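You operate a simulated robot arm through the tools that you are given. There is no shell and no other tool. Be economical: measure what you need, move in short steps, check, and stop when the job is done.

You run a simulated two-armed robot. Do the job below in one go: nothing can be reset, and whatever is moved stays where it is left.

JOB
Take the purple box of springs and put it on the top of the chrome table. Take the stake foot and put it on the shelf under the rover side bench. Take the wheel chock on the top of the work table and put it away on the bottom board of the parts shelf. Put the blue sample box from the top of the work table on the blue step plate and the red sample box on the grey tile there. Carry the small slab with both arms and set it on the top of the steel bench. Take the angle gauge and put it on the low shelf of the steel bench. Open the blue crossbar. Any order will do. Set down upright: purple box of springs, stake foot, wheel chock, angle gauge.

It is judged by the outcome, as a careful person would: the job done as asked, and still so three seconds after it is handed in. It fails if anything else is knocked over, pushed out of place, dropped, spilled or broken.

ROBOT AND FRAMES
Two 6-joint arms with three-finger grippers on one trunk, on a base that drives. Base frame: it is fixed to the floor where the robot stands at the start and does not move with it; the origin is under the middle of the robot, x ahead of it, y to its left, z up; the surface under the hand at the start is at about z = 0.82. Readings come in m, rad, newtons and seconds.
The left shoulder is at the start at [0.021, 0.17, 1.458], the right one opposite. With the tool pointing down near the work surface each hand reaches from about 0.32 to 0.6 m from the robot's upright axis, wherever it stands, measured 20 degrees to its own side. Places, roughly: angle gauge [2.5, -7.5, 0.5]; blue crossbar [0.4, -6.6, 0.9]; blue step plate [2.25, -6, 0.75]; bottom board of the parts shelf [12.1, -8, 0.5]; grey tile (11x12x2 cm) [2.5, -6.3, 0.8]; low shelf of the steel bench [4.7, -7.9, 0.3]; purple box of springs [0.5, 0, 0.75]; sample box [2.5, -6.25, 0.75]; shelf under the rover side bench [5.8, -6.1, 0.3]; small slab (40x20x5 cm) [2.5, -7, 0.8]; stake foot (18x9x11 cm) [2.2, -5.6, 0.8]; top of the chrome table [4.1, 0.2, 0.7]; top of the steel bench [4.7, -7.9, 0.9]; wheel chock (6x12x6 cm) [2.3, -5.8, 0.8]. Payload 2.2 kg a hand.
The tool frame of a hand sits at the grasp point between the pads (the TCP): z along the fingers, y along the line on which they close. The tips reach 0.025 m beyond it. Largest opening 0.104 m; the body of the gripper starts 0.074 m behind the TCP.
Orientation is that of the tool frame in the base frame, as [roll, pitch, yaw] about the fixed x, y, z axes, in that order (R = Rz(yaw) Ry(pitch) Rx(roll)). With the fingers straight down and closing along the base's y, the tool's x points along the base's -x, its y along +y and its z along -z.

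CONTROLS
- The arms move only by the tool servo_tool. It takes "left_increments", "right_increments" or both (then of equal length, played together; a hand with none holds still); each is a list of rows, each an object of numbers (a shift or turn left out is 0, a gripper value left out holds the last): "wx", "wy", "wz": the turn, a rotation vector about the base's x, y, z in rad; "dx", "dy", "dz": the shift along the base's x, y, z in cm; "jaw": the gripper command, from -1 (fully open) to 1 (shut), values between in proportion. In form: [{"wx": .., "wy": .., "wz": .., "dx": .., "dy": .., "dz": .., "jaw": ..}, ...]. A call has 1 to 12 rows; each row is the pose to reach, as a shift and turn from the pose commanded when the call began. Rows are played at 5 a second. More than 0.05 m and 0.15 rad between two rows, or a gripper value outside its range, and nothing of the call is played. Where a pose cannot be reached the arm comes as near as it can. A force on the tool above 40 N (or 10 N above the force at the start of the call, whichever is more), or a blocked arm, ends the call early, and 0.2 s more pass. Each finger halts on what it meets, pressing with about 26 N; the grip force reading is that of the motor and also rises with nothing between the fingers. The clock runs only during rows and for 0.2 s after the last one: add rows that repeat a pose to give the fingers time. It gives the time, the measured TCP pose, the force on the tool (base axes), the opening and the grip force at its end, in the units of the frame above (readings bear some noise), with the torque about the TCP (base axes, N m) and any sound that the robot's microphone picked up, and new pictures: "views" is both (left out), scene, wrist or none (wrist: the cameras of the hands that moved).
- Cameras (640 x 400 px; columns grow to the right, rows downward): "scene" is now at [0.151, -0.0255, 1.3418]; the picture's right is [-0.30, -0.95, 0.00], its down [-0.63, 0.20, -0.75] and it looks along [0.71, -0.22, -0.66] (base axes); focal length 290 px, centre (320, 200). "left" rides on the left gripper at [0.082, -0.003, -0.104] in its tool frame; the picture's right is [0.04, 1.00, 0.00], its down [-0.75, 0.03, -0.66] and it looks along [-0.66, 0.03, 0.75] (tool axes); focal length 256 px, centre (320, 200). "right" rides on the right gripper at [0.082, 0.003, -0.104] in its tool frame; the picture's right is [-0.04, 1.00, 0.00], its down [-0.75, -0.03, -0.66] and it looks along [-0.66, -0.03, 0.75] (tool axes); focal length 256 px, centre (320, 200). There is no depth. A picture from a camera that has moved, and an enlarged one, comes with that camera's place and axes in the base frame and with its lens.
- lift_body(by): slides the trunk up (or, below 0, down) by that many m; the arms and the scene camera ride with it, the base frame stays. It gives what a move gives, with no picture.
- roll_base(legs): drives the robot by 1 to 6 legs, each [ahead, left, turn to the left] in m, m and rad, along the robot's own axes; the way and the turn of a leg run together, so that a leg with both is an arc; at most 1.5 m and 3.142 rad a leg. The arms and the cameras ride along, it lands a little off, and it stops where it bumps. It gives what a move gives, and a new picture of the scene camera.
- head_to(pan, tilt): turns the head with the scene camera to pan (to the left, within 1.047 rad either way) and tilt (down, from -0.506 to 1.204), counted from straight ahead of the robot. It gives what a move gives, and a new picture of the scene camera.
- zoom(camera, box): a new picture of the part [left, top, right, bottom] of that camera's present view, enlarged. It takes no simulated time.
- close_job(): hands the job in; it is judged then, once.

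Go step by step. Nothing tells you exact positions but the pictures and the camera data: compare them with the known pose of the tool, close in by small moves and look again before you grip or let go. The budget is 207 turns and 260 pictures, counting those below and the enlarged ones. Unless the task says otherwise, let go and move clear before handing in.

The tools are called after "Call:" as a command line: name --argument value ..., lists and objects as JSON in quotes. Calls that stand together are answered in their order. servo_tool: Moves the arms, as the interface text tells. Its arguments: {"type":"object","properties":{"left_increments":{"type":"array","items":{"type":"object","properties":{"wx":{"type":"number"},"wy":{"type":"number"},"wz":{"type":"number"},"dx":{"type":"number"},"dy":{"type":"number"},"dz":{"type":"number"},"jaw":{"type":"number"}}}},"right_increments":{"type":"array","items":{"type":"object","properties":{"wx":{"type":"number"},"wy":{"type":"number"},"wz":{"type":"number"},"dx":{"type":"number"},"dy":{"type":"number"},"dz":{"type":"number"},"jaw":{"type":"number"}}}},"views":{"type":"string","enum":["both","scene","wrist","none"]}},"required":[]} The other tools are called the same way: lift_body (by) slides the trunk up or down; roll_base (legs) drives the base; head_to (pan, tilt) turns the head that bears the scene camera; zoom (camera, box) takes an enlarged picture of a part of a camera's view; close_job () hands the job in.

At the start:

```text
time_s: 0.0
left_ee_pos: [0.5776, 0.1143, 1.1093]
left_orientation: [-3.14, -0.001, -3.141]
left_ft_force: [0.4, 0.3, 0.9]
left_moment: [0.0, 0.0, 0.02]
left_width: 0.1039
left_grasp_force: 0.1
right_ee_pos: [0.5367, -0.3545, 1.061]
right_orientation: [-3.141, 0.0, 3.142]
right_ft_force: [-0.1, 0.6, 0.4]
right_moment: [-0.01, 0.0, 0.0]
right_width: 0.1041
right_grasp_force: 0.1
trunk travel left (down, up): [-0.65, 0.092]
robot x, y, heading: [0.002, -0.0005, 0.003]
head pan, tilt: [-0.302, 0.726]
```

scene: 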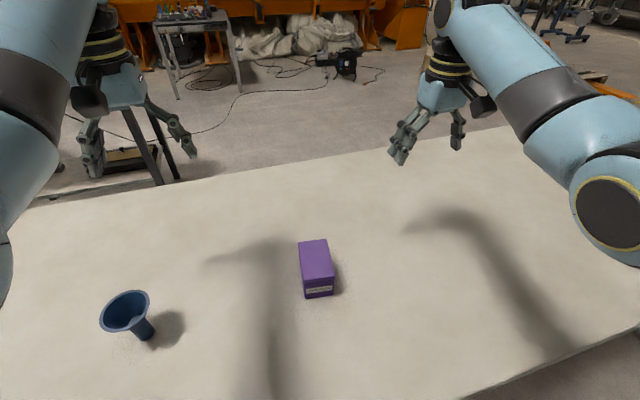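
right: 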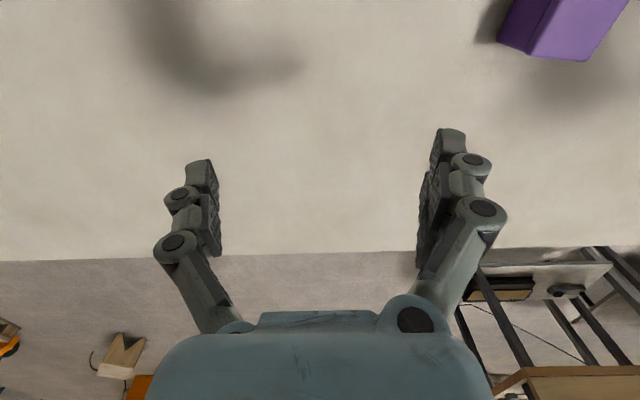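
left: 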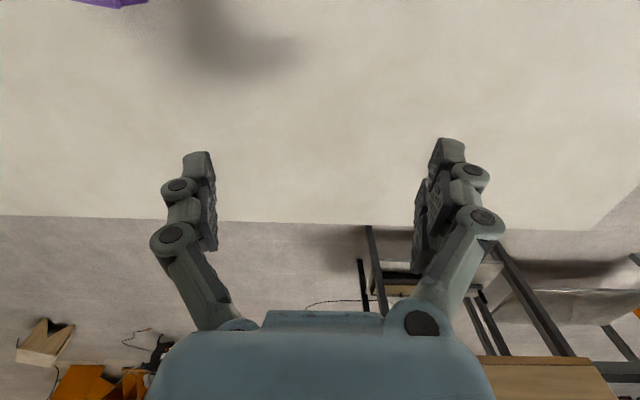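

The purple box stands on the table just ahead, at about (0.45, -0.11), with a blue funnel to its left. I'll zoom in to measure the box and look around.

Call:
zoom --camera "scene" --box '[270, 220, 370, 310]'

Call:
head_to --pan 0.1 --tilt 0.3

```text
4.44 times, centred on (320, 265) of scene
camera zoom: at [0.151, -0.0255, 1.3418], right [-0.3, -0.95, 0.0], down [-0.63, 0.2, -0.75], along [0.71, -0.22, -0.66], focal length 1287 px, centre (320, -89)
```

zoom: 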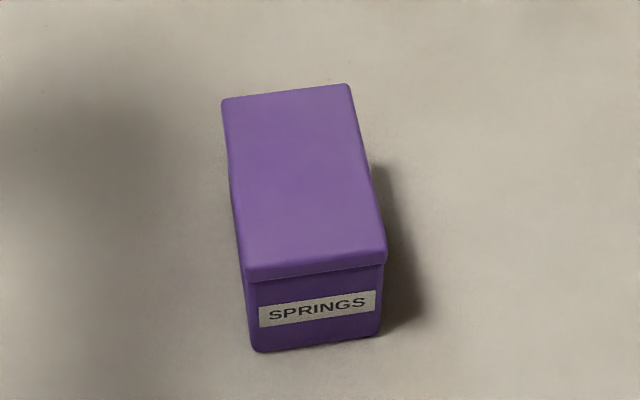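

```text
time_s: 0.9
left_ee_pos: [0.5784, 0.1159, 1.11]
left_orientation: [-3.14, 0.0, -3.142]
left_ft_force: [0.1, 0.7, 1.0]
left_moment: [0.02, 0.0, -0.01]
left_width: 0.1042
left_grasp_force: 0.0
right_ee_pos: [0.5379, -0.3535, 1.0599]
right_orientation: [-3.141, 0.0, 3.141]
right_ft_force: [-0.3, -0.8, 0.1]
right_moment: [-0.01, 0.01, -0.02]
right_width: 0.1039
right_grasp_force: 0.1
trunk travel left (down, up): [-0.65, 0.092]
robot x, y, heading: [0.001, -0.0008, -0.0]
head pan, tilt: [0.099, 0.3]
camera scene: at [0.1638, 0.0086, 1.38], right [0.1, -1.0, 0.0], down [-0.3, -0.03, -0.95], along [0.95, 0.09, -0.3], focal length 290 px, centre (320, 200)
```

scene: 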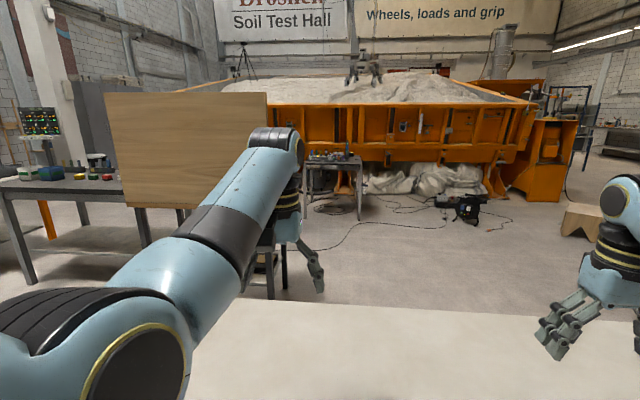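

The box measures about 6 × 10 × 6 cm, centred near (0.484, -0.121) and turned about -0.14 rad. The right hand goes above it first, then I check.

Call:
servo_tool --right_increments '[{"dx": -0.9, "dy": 4, "dz": -1, "wz": -0.03}, {"dx": -1.8, "dy": 8, "dz": -2, "wz": -0.06}, {"dx": -2.7, "dy": 12, "dz": -3, "wz": -0.08}, {"dx": -3.6, "dy": 16, "dz": -4, "wz": -0.1}, {"dx": -4.5, "dy": 20, "dz": -5, "wz": -0.12}, {"dx": -5.4, "dy": 23.2, "dz": -7, "wz": -0.14}, {"dx": -5.4, "dy": 23.2, "dz": -10, "wz": -0.14}, {"dx": -5.4, "dy": 23.2, "dz": -10, "wz": -0.14}]' --views "wrist"

```text
time_s: 2.9
left_ee_pos: [0.5776, 0.114, 1.1108]
left_orientation: [3.141, -0.001, -3.141]
left_ft_force: [-0.3, 0.7, 1.0]
left_moment: [-0.01, 0.0, 0.03]
left_width: 0.1038
left_grasp_force: 0.2
right_ee_pos: [0.5064, -0.1699, 0.9718]
right_orientation: [-3.081, 0.047, 2.976]
right_ft_force: [0.1, -0.3, 0.0]
right_moment: [-0.04, 0.0, 0.0]
right_width: 0.1041
right_grasp_force: 0.0
trunk travel left (down, up): [-0.65, 0.092]
robot x, y, heading: [-0.0014, 0.0045, -0.0]
head pan, tilt: [0.099, 0.3]
stopped in row 8 (right hand): the arm was blocked; the commanded pose is now the measured one
camera right: at [0.4224, -0.1458, 1.0709], right [0.21, 0.98, -0.06], down [0.71, -0.11, 0.69], along [0.67, -0.19, -0.72], focal length 256 px, centre (320, 200)
```

right: 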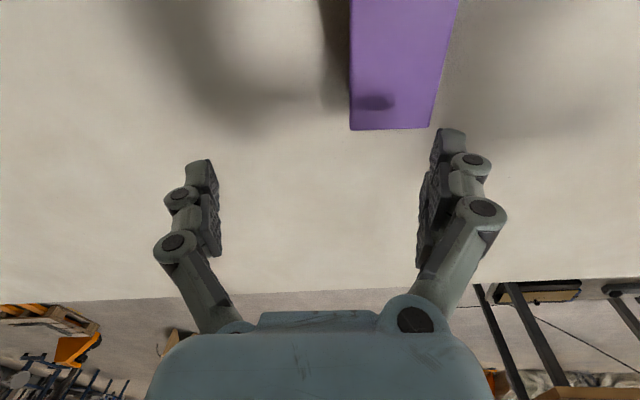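

The right arm got blocked short of the target. I'll look down to see why.

Call:
head_to --pan 0.0 --tilt 0.75

```text
time_s: 3.8
left_ee_pos: [0.5771, 0.1146, 1.1095]
left_orientation: [-3.141, -0.002, 3.14]
left_ft_force: [0.3, 0.1, 0.0]
left_moment: [0.03, -0.04, 0.01]
left_width: 0.1041
left_grasp_force: 0.0
right_ee_pos: [0.505, -0.1686, 0.9712]
right_orientation: [-3.079, 0.046, 2.977]
right_ft_force: [0.0, 0.9, -0.2]
right_moment: [0.0, -0.02, 0.01]
right_width: 0.104
right_grasp_force: 0.0
trunk travel left (down, up): [-0.65, 0.092]
robot x, y, heading: [-0.0003, -0.0018, 0.006]
head pan, tilt: [0.0, 0.75]
camera scene: at [0.1538, -0.0003, 1.3398], right [0.0, -1.0, 0.0], down [-0.68, 0.0, -0.73], along [0.73, 0.0, -0.68], focal length 290 px, centre (320, 200)
```

scene: 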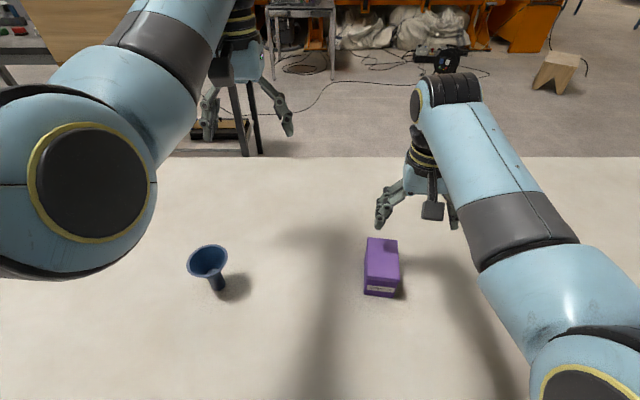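

Nothing is touching; the pose just lies at the arm's limit. I'll shift the base 0.1 m left so the box sits better to the right hand's side.

Call:
roll_base --legs '[[0, 0.1, 0]]'

```text
time_s: 4.9
left_ee_pos: [0.5774, 0.2145, 1.1094]
left_orientation: [-3.14, 0.0, 3.141]
left_ft_force: [0.2, 0.8, 0.3]
left_moment: [-0.06, 0.0, 0.03]
left_width: 0.1039
left_grasp_force: 0.0
right_ee_pos: [0.5053, -0.0698, 0.9711]
right_orientation: [-3.078, 0.044, 2.976]
right_ft_force: [-0.3, 0.3, -0.5]
right_moment: [-0.03, -0.01, 0.01]
right_width: 0.1039
right_grasp_force: 0.1
trunk travel left (down, up): [-0.65, 0.092]
robot x, y, heading: [-0.0036, 0.1006, -0.003]
head pan, tilt: [0.0, 0.75]
camera scene: at [0.1537, 0.1, 1.3397], right [0.0, -1.0, 0.0], down [-0.68, 0.0, -0.73], along [0.73, 0.0, -0.68], focal length 290 px, centre (320, 200)
```

scene: 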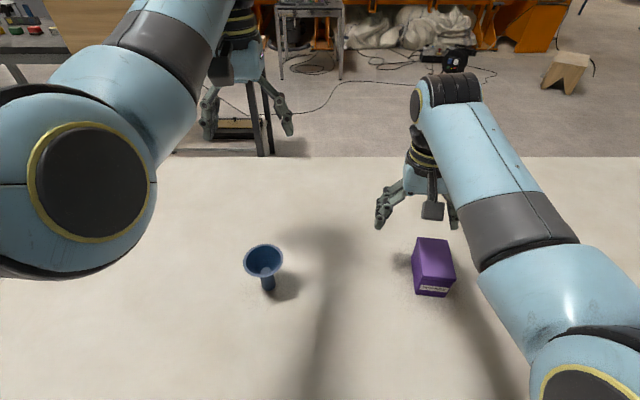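

Call:
servo_tool --right_increments '[{"dx": -1.0, "dy": -2.5, "dz": 0, "wx": 0.035, "wy": 0.016, "wz": 0.012}, {"dx": -2.1, "dy": -5.1, "dz": -1, "wx": 0.07, "wy": 0.033, "wz": 0.025}, {"dx": -2.1, "dy": -5.1, "dz": -1, "wx": 0.07, "wy": 0.033, "wz": 0.025}]' --views "both"

```text
time_s: 5.7
left_ee_pos: [0.5781, 0.2143, 1.1098]
left_orientation: [3.142, 0.0, -3.14]
left_ft_force: [0.1, 0.3, 0.0]
left_moment: [0.02, -0.05, -0.02]
left_width: 0.104
left_grasp_force: 0.0
right_ee_pos: [0.4836, -0.1198, 0.96]
right_orientation: [3.138, 0.005, 2.999]
right_ft_force: [-0.5, 0.8, -0.6]
right_moment: [0.0, -0.01, 0.01]
right_width: 0.1041
right_grasp_force: 0.0
trunk travel left (down, up): [-0.65, 0.092]
robot x, y, heading: [-0.0006, 0.0991, -0.0]
head pan, tilt: [0.0, 0.75]
camera scene: at [0.1538, 0.0994, 1.3397], right [0.0, -1.0, 0.0], down [-0.68, 0.0, -0.73], along [0.73, 0.0, -0.68], focal length 290 px, centre (320, 200)
camera right: at [0.4039, -0.1058, 1.0645], right [0.18, 0.98, 0.0], down [0.74, -0.14, 0.66], along [0.65, -0.12, -0.75], focal length 256 px, centre (320, 200)
```

scene: 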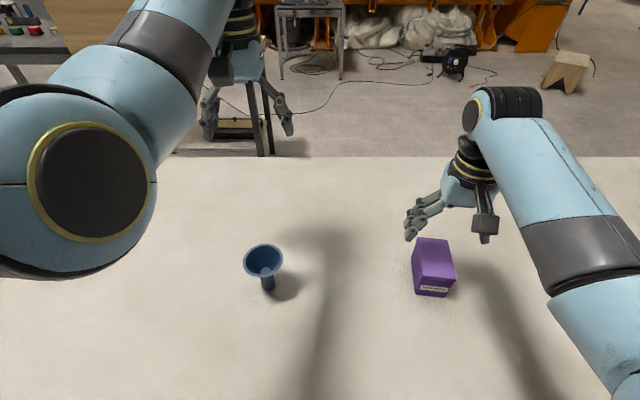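
right: 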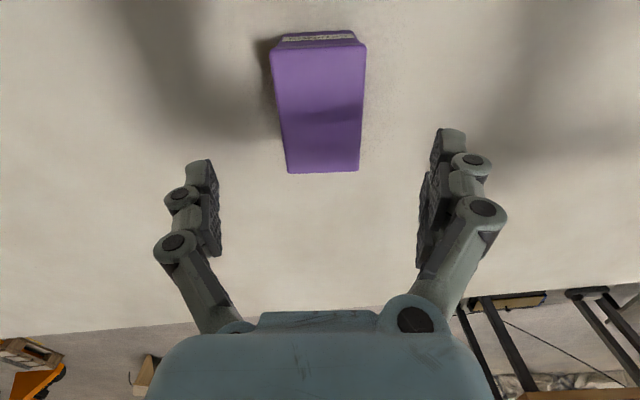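

Lined up well. Descend and grip.

Call:
servo_tool --right_increments '[{"dz": -4}, {"dz": -8}, {"dz": -10.4}, {"dz": -10.4, "jaw": 0.2}, {"dz": -10.4, "jaw": 0.6}, {"dz": -10.4, "jaw": 0.6}, {"dz": -10.4, "jaw": 0.6}]' --views "wrist"

```text
time_s: 7.3
left_ee_pos: [0.5774, 0.2137, 1.1104]
left_orientation: [3.141, 0.0, -3.141]
left_ft_force: [0.8, -0.4, -0.7]
left_moment: [0.03, -0.03, 0.02]
left_width: 0.1039
left_grasp_force: 0.0
right_ee_pos: [0.4828, -0.1202, 0.8564]
right_orientation: [3.14, 0.004, 2.998]
right_ft_force: [-1.2, -1.2, 0.3]
right_moment: [-0.14, -0.12, -0.03]
right_width: 0.0619
right_grasp_force: 26.4
trunk travel left (down, up): [-0.65, 0.092]
robot x, y, heading: [-0.0011, 0.0995, 0.002]
head pan, tilt: [0.0, 0.75]
camera right: at [0.4035, -0.1062, 0.9605], right [0.18, 0.98, 0.0], down [0.74, -0.14, 0.66], along [0.65, -0.12, -0.75], focal length 256 px, centre (320, 200)
```

right: 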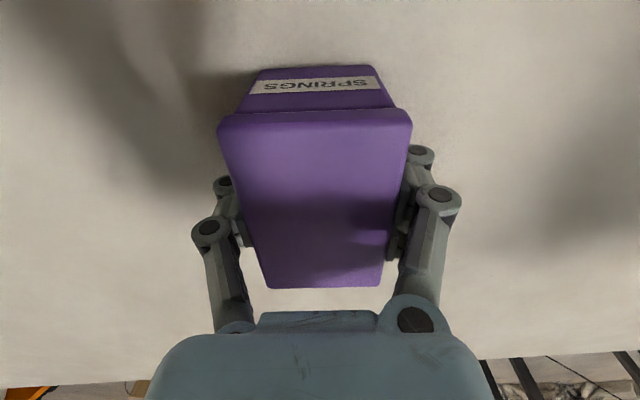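

Gripped (width 0.062). Lift and survey the surroundings.

Call:
servo_tool --right_increments '[{"dz": 3}, {"dz": 8}, {"dz": 13}, {"dz": 18, "dx": -3}, {"dz": 20, "dx": -6}, {"dz": 20, "dx": -6}]' --views "none"

Call:
head_to --pan -0.9 --tilt 0.35

Call:
head_to --pan 1.0 --tilt 0.35

```text
refused: row 4 steps farther than a row can; nothing moved
```

```text
time_s: 8.5
left_ee_pos: [0.576, 0.2126, 1.1103]
left_orientation: [3.141, 0.0, -3.142]
left_ft_force: [0.0, -1.1, -0.2]
left_moment: [0.05, 0.03, 0.03]
left_width: 0.104
left_grasp_force: 0.2
right_ee_pos: [0.4824, -0.1208, 0.8568]
right_orientation: [3.14, 0.003, 2.999]
right_ft_force: [-0.2, -0.9, 1.8]
right_moment: [-0.19, -0.15, -0.06]
right_width: 0.0616
right_grasp_force: 25.7
trunk travel left (down, up): [-0.65, 0.092]
robot x, y, heading: [-0.0035, 0.0975, 0.001]
head pan, tilt: [-0.901, 0.351]
camera scene: at [0.1285, 0.0259, 1.3754], right [-0.78, -0.62, 0.0], down [-0.21, 0.27, -0.94], along [0.58, -0.74, -0.34], focal length 290 px, centre (320, 200)
```

scene: 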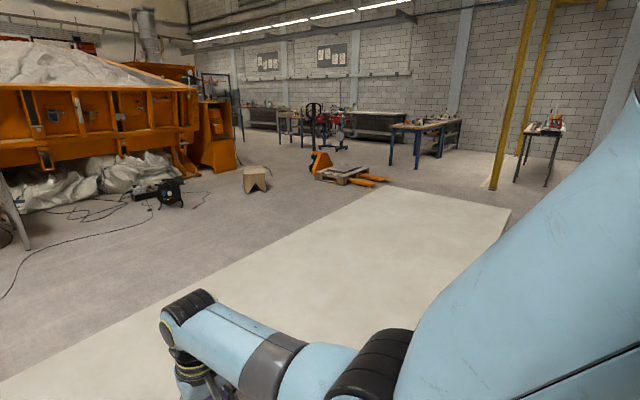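

```text
time_s: 10.4
left_ee_pos: [0.5767, 0.2142, 1.1103]
left_orientation: [3.141, -0.001, 3.14]
left_ft_force: [0.3, 0.0, 0.2]
left_moment: [-0.01, -0.02, -0.02]
left_width: 0.1041
left_grasp_force: 0.1
right_ee_pos: [0.4837, -0.1203, 0.856]
right_orientation: [3.14, 0.004, 2.999]
right_ft_force: [0.3, -0.6, 3.5]
right_moment: [-0.23, -0.16, -0.02]
right_width: 0.0614
right_grasp_force: 26.3
trunk travel left (down, up): [-0.65, 0.092]
robot x, y, heading: [-0.0025, 0.0992, 0.001]
head pan, tilt: [1.0, 0.351]
camera scene: at [0.121, 0.1772, 1.3754], right [0.84, -0.54, 0.0], down [-0.19, -0.29, -0.94], along [0.51, 0.79, -0.34], focal length 290 px, centre (320, 200)
```

scene: 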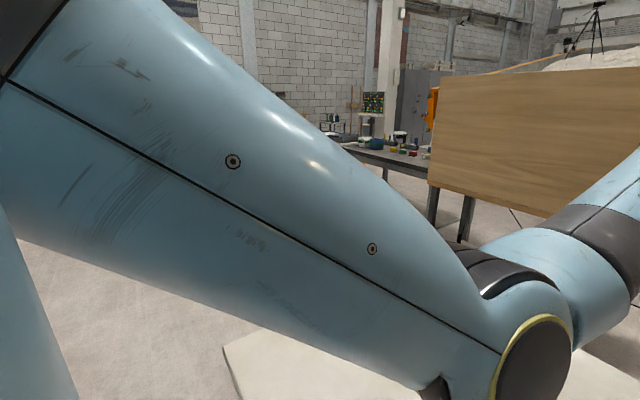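

The table spans roughly y -1.65..0.74 and x 0.2..0.93. Right-hand side is open, so I'll lift the box, back off, and drive around the right end.

Call:
servo_tool --right_increments '[{"dz": 3}, {"dz": 7}, {"dz": 11}, {"dz": 15, "dx": -2}, {"dz": 19, "dx": -4}, {"dz": 20, "dx": -6}, {"dz": 20, "dx": -6}]' --views "none"

Call:
head_to --pan 0 --tilt 0.5

Call:
roll_base --legs '[[-0.5, 0, 0], [0, 0, -1.5708], [1.2, 0, 0], [1.1, 0, 0]]'

```text
time_s: 12.0
left_ee_pos: [0.5767, 0.2138, 1.1101]
left_orientation: [-3.14, 0.0, 3.141]
left_ft_force: [1.2, 1.1, -0.9]
left_moment: [0.01, 0.02, 0.01]
left_width: 0.1039
left_grasp_force: 0.0
right_ee_pos: [0.4338, -0.1182, 1.0309]
right_orientation: [3.14, 0.006, 3.002]
right_ft_force: [0.2, -0.3, -3.1]
right_moment: [0.01, -0.02, 0.0]
right_width: 0.0618
right_grasp_force: 25.5
right hand out of reach, approached as far as the arm can: row 5, 6, 7
trunk travel left (down, up): [-0.65, 0.092]
robot x, y, heading: [0.0024, 0.1, 0.001]
head pan, tilt: [1.0, 0.351]
```

```text
time_s: 13.3
left_ee_pos: [0.5774, 0.2128, 1.1104]
left_orientation: [-3.14, -0.001, 3.14]
left_ft_force: [-0.1, 0.0, -0.5]
left_moment: [0.02, 0.01, 0.01]
left_width: 0.1041
left_grasp_force: 0.0
right_ee_pos: [0.4347, -0.1181, 1.0303]
right_orientation: [3.14, 0.005, 2.999]
right_ft_force: [0.4, -0.8, -2.6]
right_moment: [0.01, 0.01, 0.02]
right_width: 0.0613
right_grasp_force: 26.2
trunk travel left (down, up): [-0.65, 0.092]
robot x, y, heading: [-0.0018, 0.0983, -0.001]
head pan, tilt: [0.0, 0.499]
camera scene: at [0.1619, 0.0989, 1.3617], right [0.0, -1.0, 0.0], down [-0.48, 0.0, -0.88], along [0.88, 0.0, -0.48], focal length 290 px, centre (320, 200)
```

scene: 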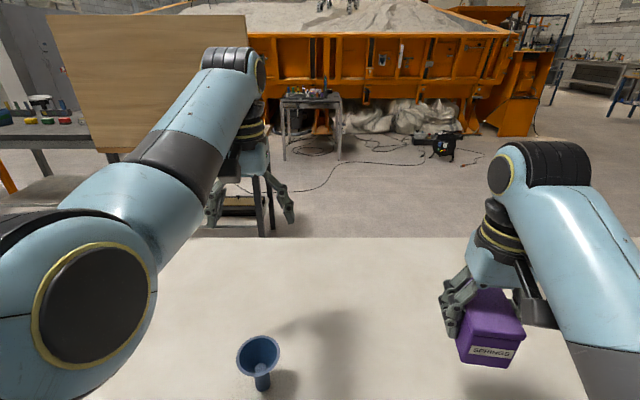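

```text
time_s: 31.0
left_ee_pos: [-0.4353, -2.7912, 1.1098]
left_orientation: [3.141, 0.0, 1.55]
left_ft_force: [-0.6, 0.0, -1.0]
left_moment: [0.04, -0.03, 0.01]
left_width: 0.1038
left_grasp_force: 0.0
right_ee_pos: [-0.7642, -2.6403, 1.0302]
right_orientation: [3.137, 0.006, 1.406]
right_ft_force: [-0.2, 0.3, -1.4]
right_moment: [-0.03, 0.01, 0.03]
right_width: 0.0616
right_grasp_force: 25.7
trunk travel left (down, up): [-0.65, 0.092]
robot x, y, heading: [-0.5362, -2.2119, -1.595]
head pan, tilt: [0.0, 0.499]
camera scene: at [-0.5407, -2.3734, 1.3616], right [-1.0, 0.02, 0.0], down [0.01, 0.48, -0.88], along [-0.02, -0.88, -0.48], focal length 290 px, centre (320, 200)
```

scene: 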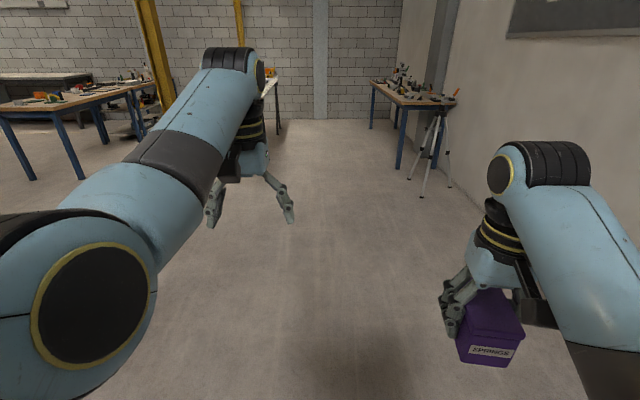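

Call:
roll_base --legs '[[0.2, 0, 0], [0, 0, 1.595], [1.5, 0, 0], [0.8, 0, 0], [0, 0, 0.9]]'

```text
time_s: 49.7
left_ee_pos: [2.0097, -1.838, 1.1099]
left_orientation: [-3.141, -0.001, -2.214]
left_ft_force: [-0.5, 0.6, -0.2]
left_moment: [-0.01, -0.03, 0.02]
left_width: 0.1039
left_grasp_force: 0.0
right_ee_pos: [2.1899, -2.1529, 1.0296]
right_orientation: [3.14, 0.005, -2.357]
right_ft_force: [0.0, 0.2, -2.5]
right_moment: [0.01, 0.0, 0.0]
right_width: 0.0615
right_grasp_force: 26.4
trunk travel left (down, up): [-0.65, 0.092]
robot x, y, heading: [1.7584, -2.3701, 0.925]
head pan, tilt: [0.0, 0.499]
camera scene: at [1.8519, -2.2391, 1.3617], right [0.8, -0.6, 0.0], down [-0.29, -0.38, -0.88], along [0.53, 0.7, -0.48], focal length 290 px, centre (320, 200)
```

scene: 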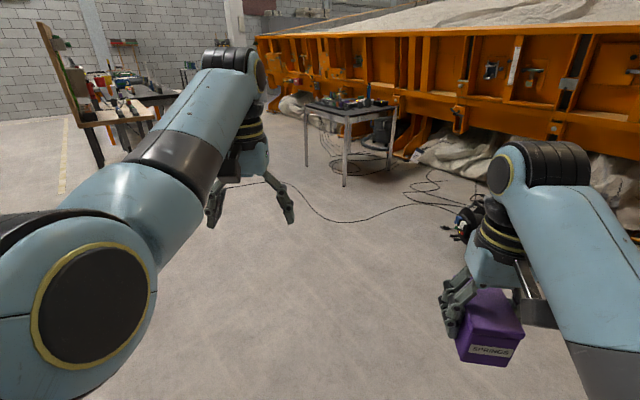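

Call:
zoom --camera "scene" --box '[280, 70, 440, 230]'

```text
2.50 times, centred on (360, 150) of scene
camera zoom: at [1.8519, -2.2391, 1.3617], right [0.8, -0.6, 0.0], down [-0.29, -0.38, -0.88], along [0.53, 0.7, -0.48], focal length 724 px, centre (220, 325)
```

zoom: 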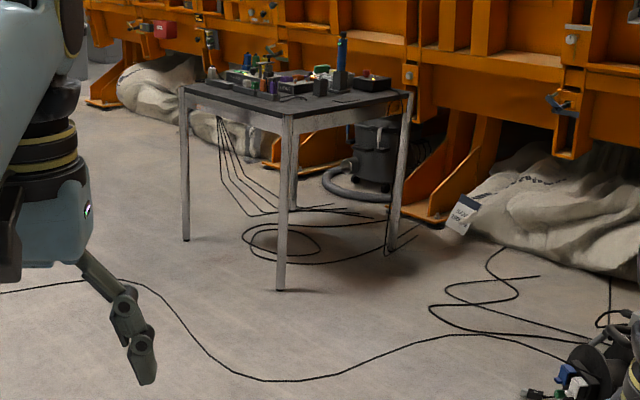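

Call:
roll_base --legs '[[0, 0, 0.228], [1.4, 0, 0], [1.35, 0, 0], [0, 0, -1.153]]'

Call:
head_to --pan -0.1 --tilt 0.6

```text
time_s: 66.7
left_ee_pos: [3.4166, 0.2647, 1.1088]
left_orientation: [3.141, 0.0, -3.125]
left_ft_force: [0.3, 0.4, 0.3]
left_moment: [0.0, 0.0, 0.02]
left_width: 0.1039
left_grasp_force: 0.1
right_ee_pos: [3.277, -0.0691, 1.0288]
right_orientation: [3.14, 0.005, 3.015]
right_ft_force: [0.2, 0.8, -2.8]
right_moment: [0.01, -0.03, -0.03]
right_width: 0.0617
right_grasp_force: 26.2
trunk travel left (down, up): [-0.65, 0.092]
robot x, y, heading: [2.8401, 0.1437, 0.02]
head pan, tilt: [0.0, 0.499]
camera scene: at [3.0029, 0.144, 1.3617], right [0.02, -1.0, 0.0], down [-0.48, -0.01, -0.88], along [0.88, 0.01, -0.48], focal length 290 px, centre (320, 200)
```

scene: 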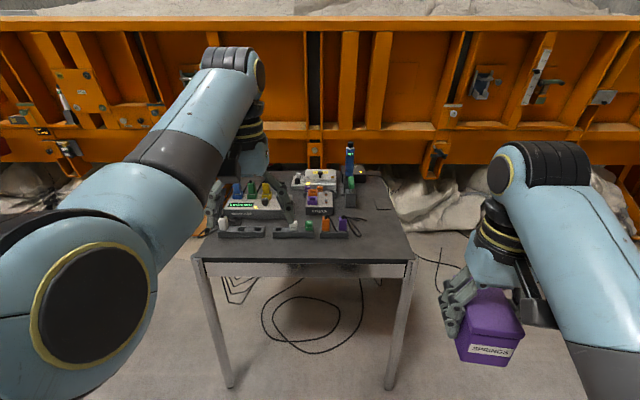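

```text
time_s: 67.3
left_ee_pos: [3.4161, 0.2653, 1.11]
left_orientation: [-3.141, 0.0, -3.125]
left_ft_force: [0.4, 1.7, -0.1]
left_moment: [-0.01, -0.06, 0.05]
left_width: 0.104
left_grasp_force: 0.0
right_ee_pos: [3.2772, -0.0697, 1.0301]
right_orientation: [3.141, 0.006, 3.015]
right_ft_force: [0.3, 0.0, -2.6]
right_moment: [0.01, 0.03, -0.02]
right_width: 0.0616
right_grasp_force: 26.3
trunk travel left (down, up): [-0.65, 0.092]
robot x, y, heading: [2.8423, 0.1406, 0.015]
head pan, tilt: [-0.099, 0.6]
camera scene: at [3.0, 0.1353, 1.3526], right [-0.08, -1.0, 0.0], down [-0.56, 0.05, -0.82], along [0.82, -0.07, -0.57], focal length 290 px, centre (320, 200)
```

scene: 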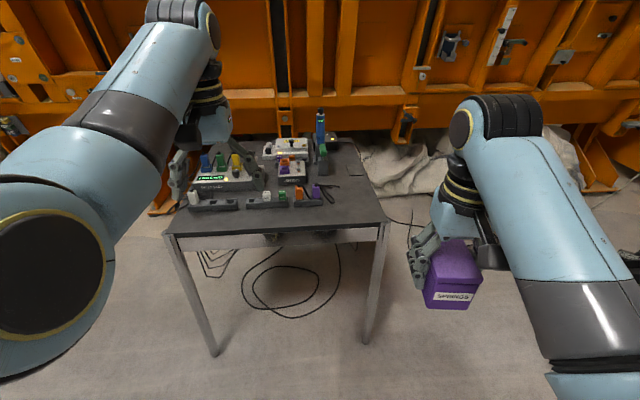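

The front-right corner of the chrome table is free; target spot (3.88, -0.09). Drive forward and lower the trunk.

Call:
roll_base --legs '[[0.57, -0.02, -0.015]]'

Call:
lift_body --by -0.1

Call:
head_to --pan -0.3 --tilt 0.9

```text
time_s: 70.6
left_ee_pos: [3.9889, 0.2451, 1.1096]
left_orientation: [3.142, 0.0, -3.135]
left_ft_force: [0.0, 0.2, 0.6]
left_moment: [0.04, 0.01, -0.02]
left_width: 0.104
left_grasp_force: 0.1
right_ee_pos: [3.8467, -0.0885, 1.0301]
right_orientation: [3.141, 0.004, 3.003]
right_ft_force: [0.2, -0.2, -2.7]
right_moment: [0.0, 0.01, -0.01]
right_width: 0.0614
right_grasp_force: 26.1
trunk travel left (down, up): [-0.65, 0.092]
robot x, y, heading: [3.4084, 0.1294, 0.009]
head pan, tilt: [-0.099, 0.6]
camera scene: at [3.571, 0.1195, 1.3525], right [-0.09, -1.0, 0.0], down [-0.56, 0.05, -0.82], along [0.82, -0.08, -0.57], focal length 290 px, centre (320, 200)
```

scene: 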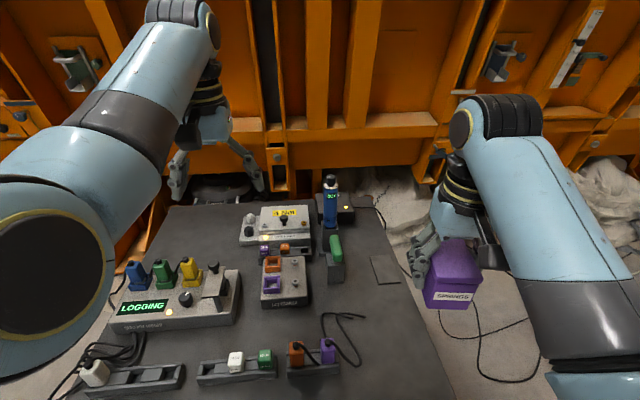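

```text
time_s: 71.9
left_ee_pos: [3.9881, 0.2458, 1.0094]
left_orientation: [3.141, 0.0, -3.138]
left_ft_force: [0.0, 0.3, 1.2]
left_moment: [-0.03, -0.02, -0.02]
left_width: 0.104
left_grasp_force: 0.0
right_ee_pos: [3.8474, -0.0887, 0.93]
right_orientation: [3.14, 0.008, 3.007]
right_ft_force: [0.1, 0.6, -1.8]
right_moment: [0.0, -0.02, -0.02]
right_width: 0.0617
right_grasp_force: 25.8
trunk travel left (down, up): [-0.55, 0.192]
robot x, y, heading: [3.4118, 0.1307, 0.002]
head pan, tilt: [-0.099, 0.6]
```

```text
time_s: 72.7
left_ee_pos: [3.988, 0.2452, 1.0099]
left_orientation: [3.14, 0.001, -3.137]
left_ft_force: [-1.0, -0.1, 0.8]
left_moment: [-0.01, -0.01, 0.01]
left_width: 0.104
left_grasp_force: 0.0
right_ee_pos: [3.8473, -0.0867, 0.9281]
right_orientation: [3.139, 0.005, 3.005]
right_ft_force: [0.6, -0.8, -2.9]
right_moment: [-0.02, 0.05, -0.05]
right_width: 0.0615
right_grasp_force: 26.0
trunk travel left (down, up): [-0.55, 0.192]
robot x, y, heading: [3.4128, 0.1257, 0.006]
head pan, tilt: [-0.3, 0.901]
camera scene: at [3.5554, 0.1059, 1.2273], right [-0.29, -0.96, 0.0], down [-0.75, 0.23, -0.62], along [0.59, -0.18, -0.78], focal length 290 px, centre (320, 200)
```

scene: 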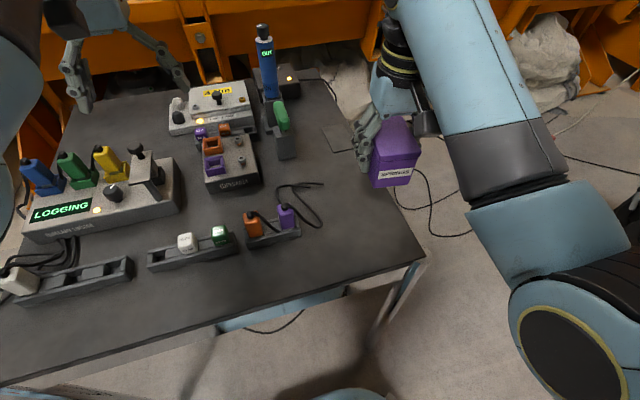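

Call:
servo_tool --right_increments '[{"dx": 1.6, "dz": -2, "wz": 0.06}, {"dx": 3.2, "dz": -5, "wz": 0.12}, {"dx": 3.2, "dz": -9, "wz": 0.13}, {"dx": 3.2, "dz": -13, "wz": 0.13}, {"dx": 3.2, "dz": -14.5, "wz": 0.13}, {"dx": 3.2, "dz": -14.5, "wz": 0.13}]' --views "both"

```text
time_s: 74.1
left_ee_pos: [3.9882, 0.2443, 1.0103]
left_orientation: [-3.139, 0.001, -3.136]
left_ft_force: [-0.2, -0.3, -0.4]
left_moment: [0.0, -0.01, 0.0]
left_width: 0.1042
left_grasp_force: 0.0
right_ee_pos: [3.8784, -0.0886, 0.7837]
right_orientation: [3.141, 0.006, 3.135]
right_ft_force: [0.4, -0.3, -2.1]
right_moment: [-0.01, 0.05, 0.0]
right_width: 0.0616
right_grasp_force: 25.8
trunk travel left (down, up): [-0.55, 0.192]
robot x, y, heading: [3.4131, 0.1259, 0.008]
head pan, tilt: [-0.3, 0.901]
camera scene: at [3.5554, 0.1058, 1.2273], right [-0.29, -0.96, 0.0], down [-0.75, 0.23, -0.62], along [0.59, -0.18, -0.78], focal length 290 px, centre (320, 200)
camera right: at [3.7977, -0.0848, 0.8879], right [0.05, 1.0, 0.0], down [0.75, -0.04, 0.66], along [0.66, -0.03, -0.75], focal length 256 px, centre (320, 200)
```

scene: 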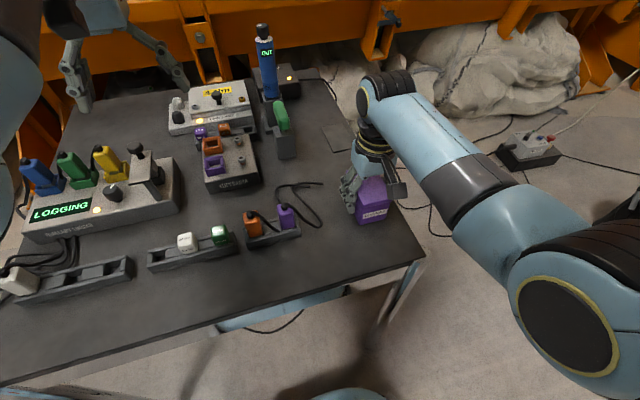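
right: 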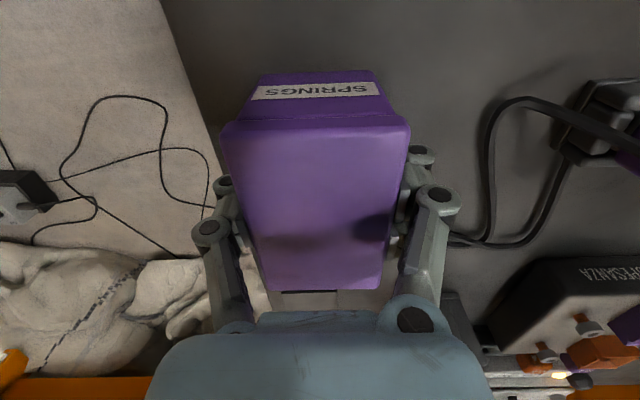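

Call:
servo_tool --right_increments '[{"dy": 0.8, "dz": -1}, {"dy": 0.8, "dz": -1.8}, {"dy": 0.8, "dz": -2.3}, {"dy": 0.8, "dz": -2.6}, {"dy": 0.8, "dz": -2.8}]' --views "none"

```text
time_s: 74.8
left_ee_pos: [3.9863, 0.244, 1.0108]
left_orientation: [-3.14, 0.002, -3.136]
left_ft_force: [-0.6, -0.4, -0.4]
left_moment: [-0.03, -0.01, 0.01]
left_width: 0.1038
left_grasp_force: 0.1
right_ee_pos: [3.8787, -0.0801, 0.7687]
right_orientation: [3.14, 0.012, 3.133]
right_ft_force: [-8.0, -0.2, 17.6]
right_moment: [0.05, 0.54, 0.04]
right_width: 0.0586
right_grasp_force: 26.0
trunk travel left (down, up): [-0.55, 0.192]
robot x, y, heading: [3.4112, 0.1304, 0.006]
head pan, tilt: [-0.3, 0.901]
stopped in row 3 (right hand): the force on the tool passed its limit at 52 N (the readings are from after the stop); the commanded pose is now the measured one
```

Call:
servo_tool --right_increments '[{"dz": 0.1}]' --views "both"

```text
time_s: 75.2
left_ee_pos: [3.9863, 0.2443, 1.0099]
left_orientation: [-3.141, 0.001, -3.136]
left_ft_force: [-0.5, 0.1, -0.3]
left_moment: [0.01, 0.01, -0.01]
left_width: 0.1039
left_grasp_force: 0.1
right_ee_pos: [3.8799, -0.0804, 0.7689]
right_orientation: [3.14, 0.011, 3.133]
right_ft_force: [-5.6, 1.3, 12.1]
right_moment: [0.18, 0.41, -0.07]
right_width: 0.0578
right_grasp_force: 26.7
trunk travel left (down, up): [-0.55, 0.192]
robot x, y, heading: [3.4089, 0.1315, 0.007]
head pan, tilt: [-0.3, 0.901]
camera scene: at [3.5538, 0.1062, 1.2274], right [-0.29, -0.96, 0.0], down [-0.75, 0.23, -0.62], along [0.59, -0.18, -0.78], focal length 290 px, centre (320, 200)
camera right: at [3.7981, -0.0767, 0.8729], right [0.05, 1.0, 0.0], down [0.75, -0.04, 0.66], along [0.66, -0.03, -0.75], focal length 256 px, centre (320, 200)
```

scene: 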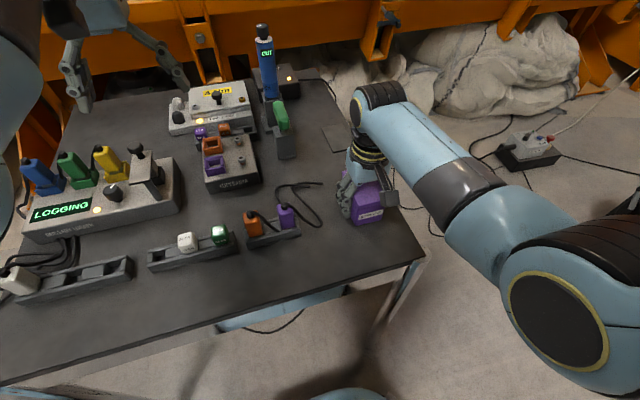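
right: 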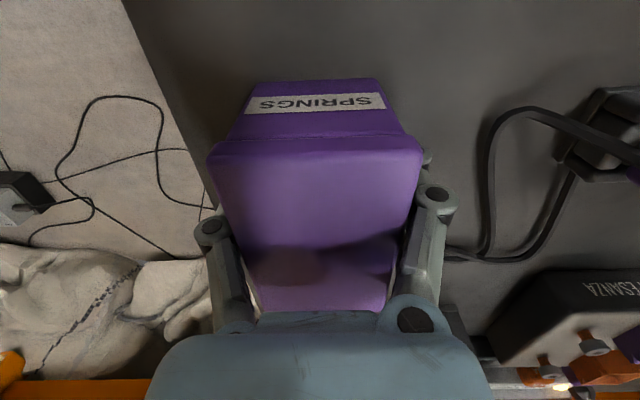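

The box rests on the table. Release slowly and rise.

Call:
servo_tool --right_increments '[{"jaw": 0.1}, {"jaw": -0.4}, {"jaw": -0.6}, {"jaw": -0.6}, {"jaw": -0.6, "dz": 4}, {"jaw": -0.6, "dz": 8}, {"jaw": -0.6, "dz": 12}, {"jaw": -0.6, "dz": 16, "dx": -3}]' --views "both"

```text
time_s: 77.0
left_ee_pos: [3.9869, 0.2442, 1.0112]
left_orientation: [-3.141, 0.001, -3.138]
left_ft_force: [-0.3, 0.5, 0.8]
left_moment: [0.02, -0.02, -0.03]
left_width: 0.1039
left_grasp_force: 0.1
right_ee_pos: [3.8487, -0.0808, 0.9295]
right_orientation: [3.14, 0.01, 3.135]
right_ft_force: [-0.2, 0.0, 0.0]
right_moment: [0.03, -0.01, -0.01]
right_width: 0.0833
right_grasp_force: 0.1
trunk travel left (down, up): [-0.55, 0.192]
robot x, y, heading: [3.4112, 0.1267, 0.005]
head pan, tilt: [-0.3, 0.901]
camera scene: at [3.5537, 0.1059, 1.2275], right [-0.29, -0.96, 0.0], down [-0.75, 0.23, -0.62], along [0.59, -0.18, -0.78], focal length 290 px, centre (320, 200)
camera right: at [3.7679, -0.0775, 1.0335], right [0.05, 1.0, 0.0], down [0.75, -0.04, 0.66], along [0.66, -0.03, -0.75], focal length 256 px, centre (320, 200)
```

scene: 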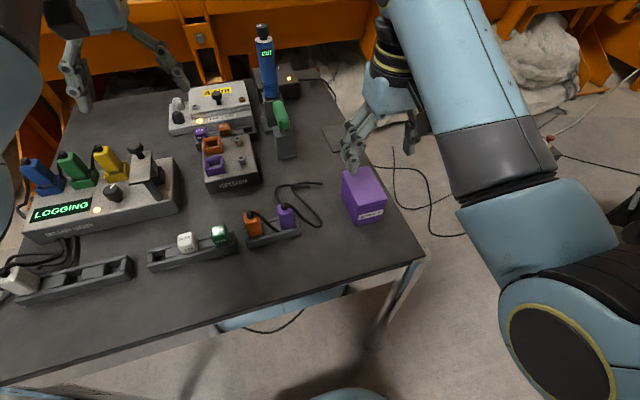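
right: 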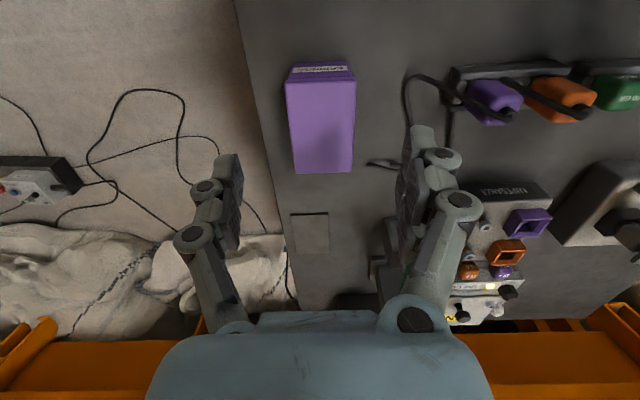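

Purple box is in place, upright. Now I back away and drive south toward the work table area.

Call:
roll_base --legs '[[-0.7, 0, 0], [0, 0, -1.99], [1.5, 0, 0], [1.45, 0, 0], [0, 0, 0.42]]'

Call:
head_to --pan 0.4 --tilt 0.3

```text
time_s: 100.7
left_ee_pos: [1.616, -3.1213, 1.0112]
left_orientation: [3.14, 0.001, 1.574]
left_ft_force: [0.4, 0.8, -0.8]
left_moment: [0.0, -0.01, -0.01]
left_width: 0.1043
left_grasp_force: 0.0
right_ee_pos: [1.2915, -2.9838, 0.9285]
right_orientation: [3.139, 0.011, 1.563]
right_ft_force: [0.5, 0.8, -0.1]
right_moment: [0.01, 0.0, 0.01]
right_width: 0.0832
right_grasp_force: 0.1
trunk travel left (down, up): [-0.55, 0.192]
robot x, y, heading: [1.4973, -2.5432, -1.567]
head pan, tilt: [-0.3, 0.901]
camera scene: at [1.4782, -2.6876, 1.2273], right [-0.96, 0.29, 0.0], down [0.23, 0.75, -0.62], along [-0.18, -0.59, -0.78], focal length 290 px, centre (320, 200)
```

scene: 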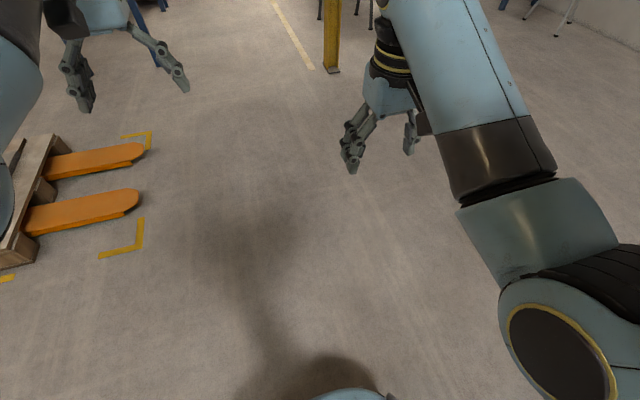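

```text
time_s: 101.7
left_ee_pos: [1.6162, -3.1193, 1.0095]
left_orientation: [3.14, 0.002, 1.574]
left_ft_force: [0.2, -0.9, 0.1]
left_moment: [-0.01, -0.01, 0.01]
left_width: 0.1041
left_grasp_force: 0.0
right_ee_pos: [1.2897, -2.9823, 0.9291]
right_orientation: [3.14, 0.008, 1.563]
right_ft_force: [0.5, -0.3, -0.5]
right_moment: [-0.01, -0.02, -0.01]
right_width: 0.083
right_grasp_force: 0.0
trunk travel left (down, up): [-0.55, 0.192]
robot x, y, heading: [1.4977, -2.5419, -1.57]
head pan, tilt: [0.4, 0.3]
camera scene: at [1.5366, -2.7013, 1.2795], right [-0.92, -0.39, 0.0], down [-0.12, 0.27, -0.95], along [0.37, -0.88, -0.3], focal length 290 px, centre (320, 200)
```

scene: 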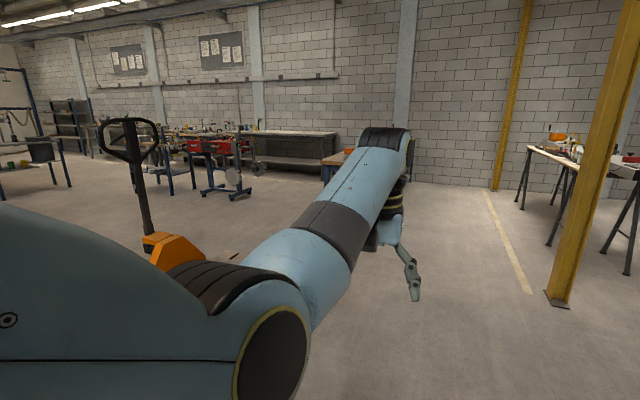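

Call:
roll_base --legs '[[1.4, -0.05, 0], [1.0, 0, 0], [0, 0, 0.9]]'

Call:
head_to --pan 0.0 --tilt 0.4

```text
time_s: 115.8
left_ee_pos: [2.0072, -5.2067, 1.0106]
left_orientation: [-3.14, 0.0, 2.495]
left_ft_force: [0.0, 0.2, -0.4]
left_moment: [0.02, 0.02, -0.02]
left_width: 0.1041
left_grasp_force: 0.0
right_ee_pos: [1.7012, -5.3809, 0.9296]
right_orientation: [3.14, 0.008, 2.479]
right_ft_force: [0.3, 0.6, -0.7]
right_moment: [0.02, 0.0, -0.01]
right_width: 0.083
right_grasp_force: 0.1
trunk travel left (down, up): [-0.55, 0.192]
robot x, y, heading: [1.4802, -4.9492, -0.646]
head pan, tilt: [0.4, 0.3]
camera scene: at [1.6261, -5.0148, 1.2796], right [-0.25, -0.97, 0.0], down [-0.29, 0.07, -0.96], along [0.93, -0.23, -0.3], focal length 290 px, centre (320, 200)
```

scene: 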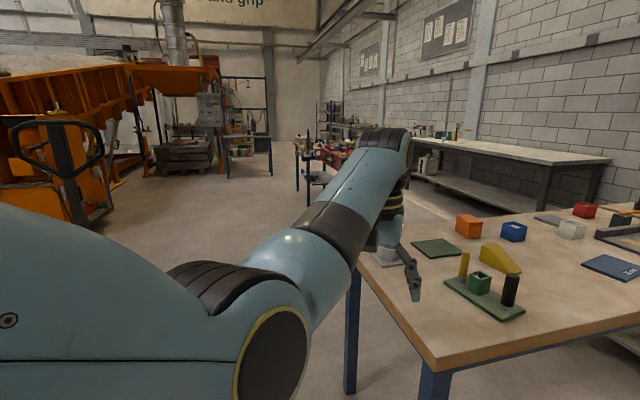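

```text
time_s: 116.7
left_ee_pos: [2.0073, -5.2069, 1.0101]
left_orientation: [3.141, 0.0, 2.494]
left_ft_force: [0.0, -0.7, -0.6]
left_moment: [0.01, -0.01, -0.01]
left_width: 0.1041
left_grasp_force: 0.1
right_ee_pos: [1.7004, -5.3813, 0.9291]
right_orientation: [3.14, 0.01, 2.48]
right_ft_force: [0.3, -0.3, 0.4]
right_moment: [0.0, -0.03, 0.01]
right_width: 0.0832
right_grasp_force: 0.0
trunk travel left (down, up): [-0.55, 0.192]
robot x, y, heading: [1.4802, -4.9435, -0.647]
head pan, tilt: [0.0, 0.4]
camera scene: at [1.6094, -5.0479, 1.2703], right [-0.6, -0.8, 0.0], down [-0.31, 0.23, -0.92], along [0.73, -0.56, -0.39], focal length 290 px, centre (320, 200)
```

scene: 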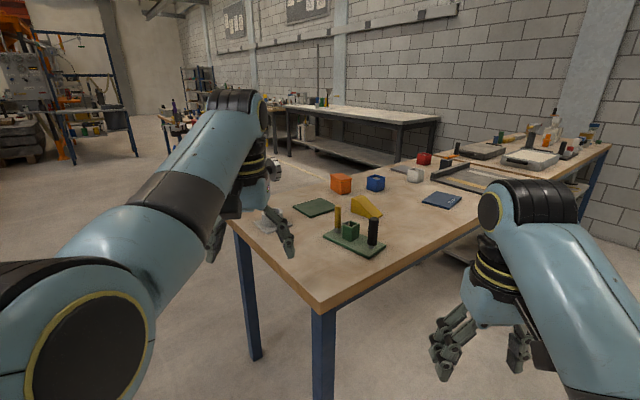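

Call:
zoom --camera "scene" --box '[220, 110, 620, 310]'

Call:
zoom --camera "scene" --box '[280, 140, 440, 270]'

```text
1.60 times, centred on (420, 210) of scene
camera zoom: at [1.6094, -5.0479, 1.2703], right [-0.6, -0.8, 0.0], down [-0.31, 0.23, -0.92], along [0.73, -0.56, -0.39], focal length 463 px, centre (160, 184)
```

zoom: 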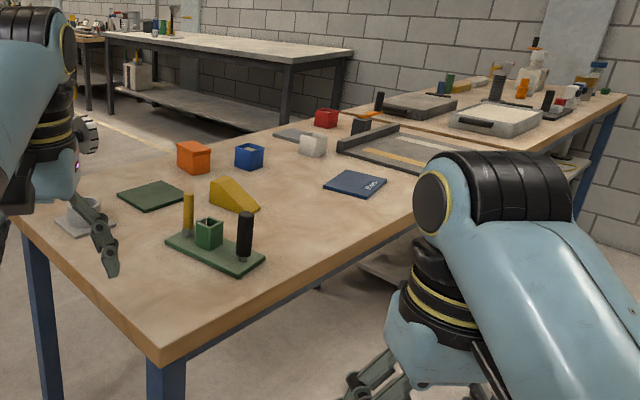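

```text
3.08 times, centred on (360, 205) of scene
camera zoom: at [1.6094, -5.0479, 1.2703], right [-0.6, -0.8, 0.0], down [-0.31, 0.23, -0.92], along [0.73, -0.56, -0.39], focal length 891 px, centre (197, 185)
```

zoom: 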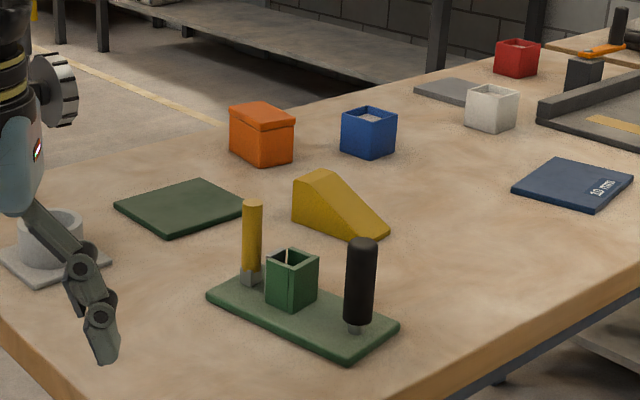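

The work table is clear to read: stake foot (green base with stakes) at ~(2.17,-5.60), yellow chock ~(2.28,-5.78), blue box ~(2.46,-6.0), plate ~(2.19,-6.12), grey tile ~(2.57,-6.33), red box ~(2.56,-6.52). Next I look at the crossbar to the west.

Call:
roll_base --legs '[[0, 0, -1.4]]'

```text
time_s: 120.6
left_ee_pos: [1.3143, -5.5127, 1.0101]
left_orientation: [-3.141, -0.001, 1.094]
left_ft_force: [-0.1, 0.3, -0.2]
left_moment: [-0.02, 0.01, -0.01]
left_width: 0.104
left_grasp_force: 0.0
right_ee_pos: [1.0898, -5.2419, 0.93]
right_orientation: [3.139, 0.009, 1.08]
right_ft_force: [0.5, 0.5, -0.1]
right_moment: [0.0, -0.01, -0.04]
right_width: 0.083
right_grasp_force: 0.0
trunk travel left (down, up): [-0.55, 0.192]
robot x, y, heading: [1.4782, -4.9487, -2.051]
head pan, tilt: [0.0, 0.4]
camera scene: at [1.403, -5.0945, 1.2703], right [-0.89, 0.46, 0.0], down [0.18, 0.35, -0.92], along [-0.42, -0.82, -0.39], focal length 290 px, centre (320, 200)
```

scene: 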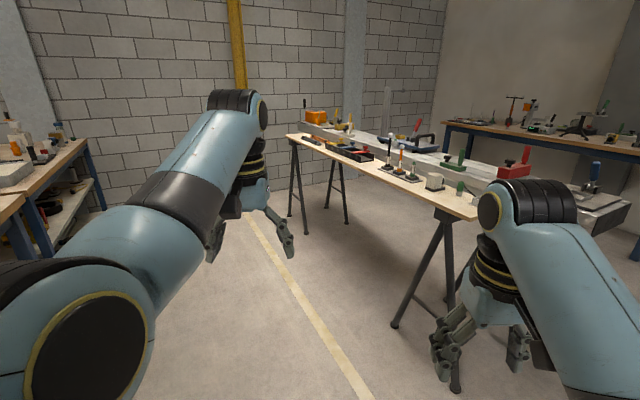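

Call:
zoom --camera "scene" --box '[280, 85, 480, 210]'

Call:
zoom --camera "scene" --box '[440, 120, 640, 245]'

```text
3.20 times, centred on (380, 148) of scene
camera zoom: at [1.403, -5.0945, 1.2703], right [-0.89, 0.46, 0.0], down [0.18, 0.35, -0.92], along [-0.42, -0.82, -0.39], focal length 927 px, centre (128, 368)
```

zoom: 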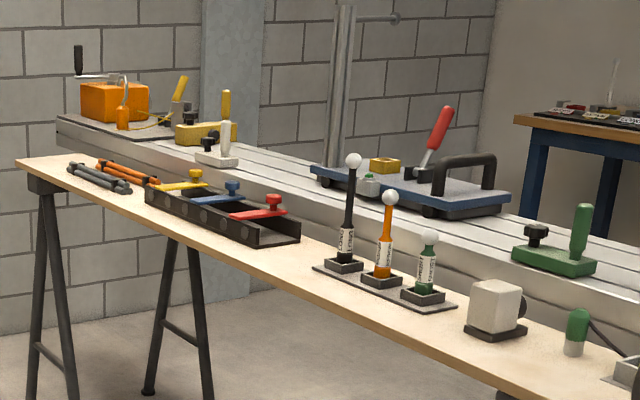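

```text
3.20 times, centred on (540, 182) of scene
camera zoom: at [1.403, -5.0945, 1.2703], right [-0.89, 0.46, 0.0], down [0.18, 0.35, -0.92], along [-0.42, -0.82, -0.39], focal length 927 px, centre (-384, 256)
```

zoom: 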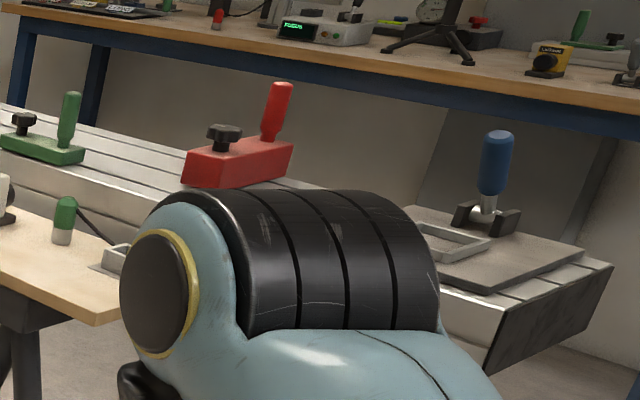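

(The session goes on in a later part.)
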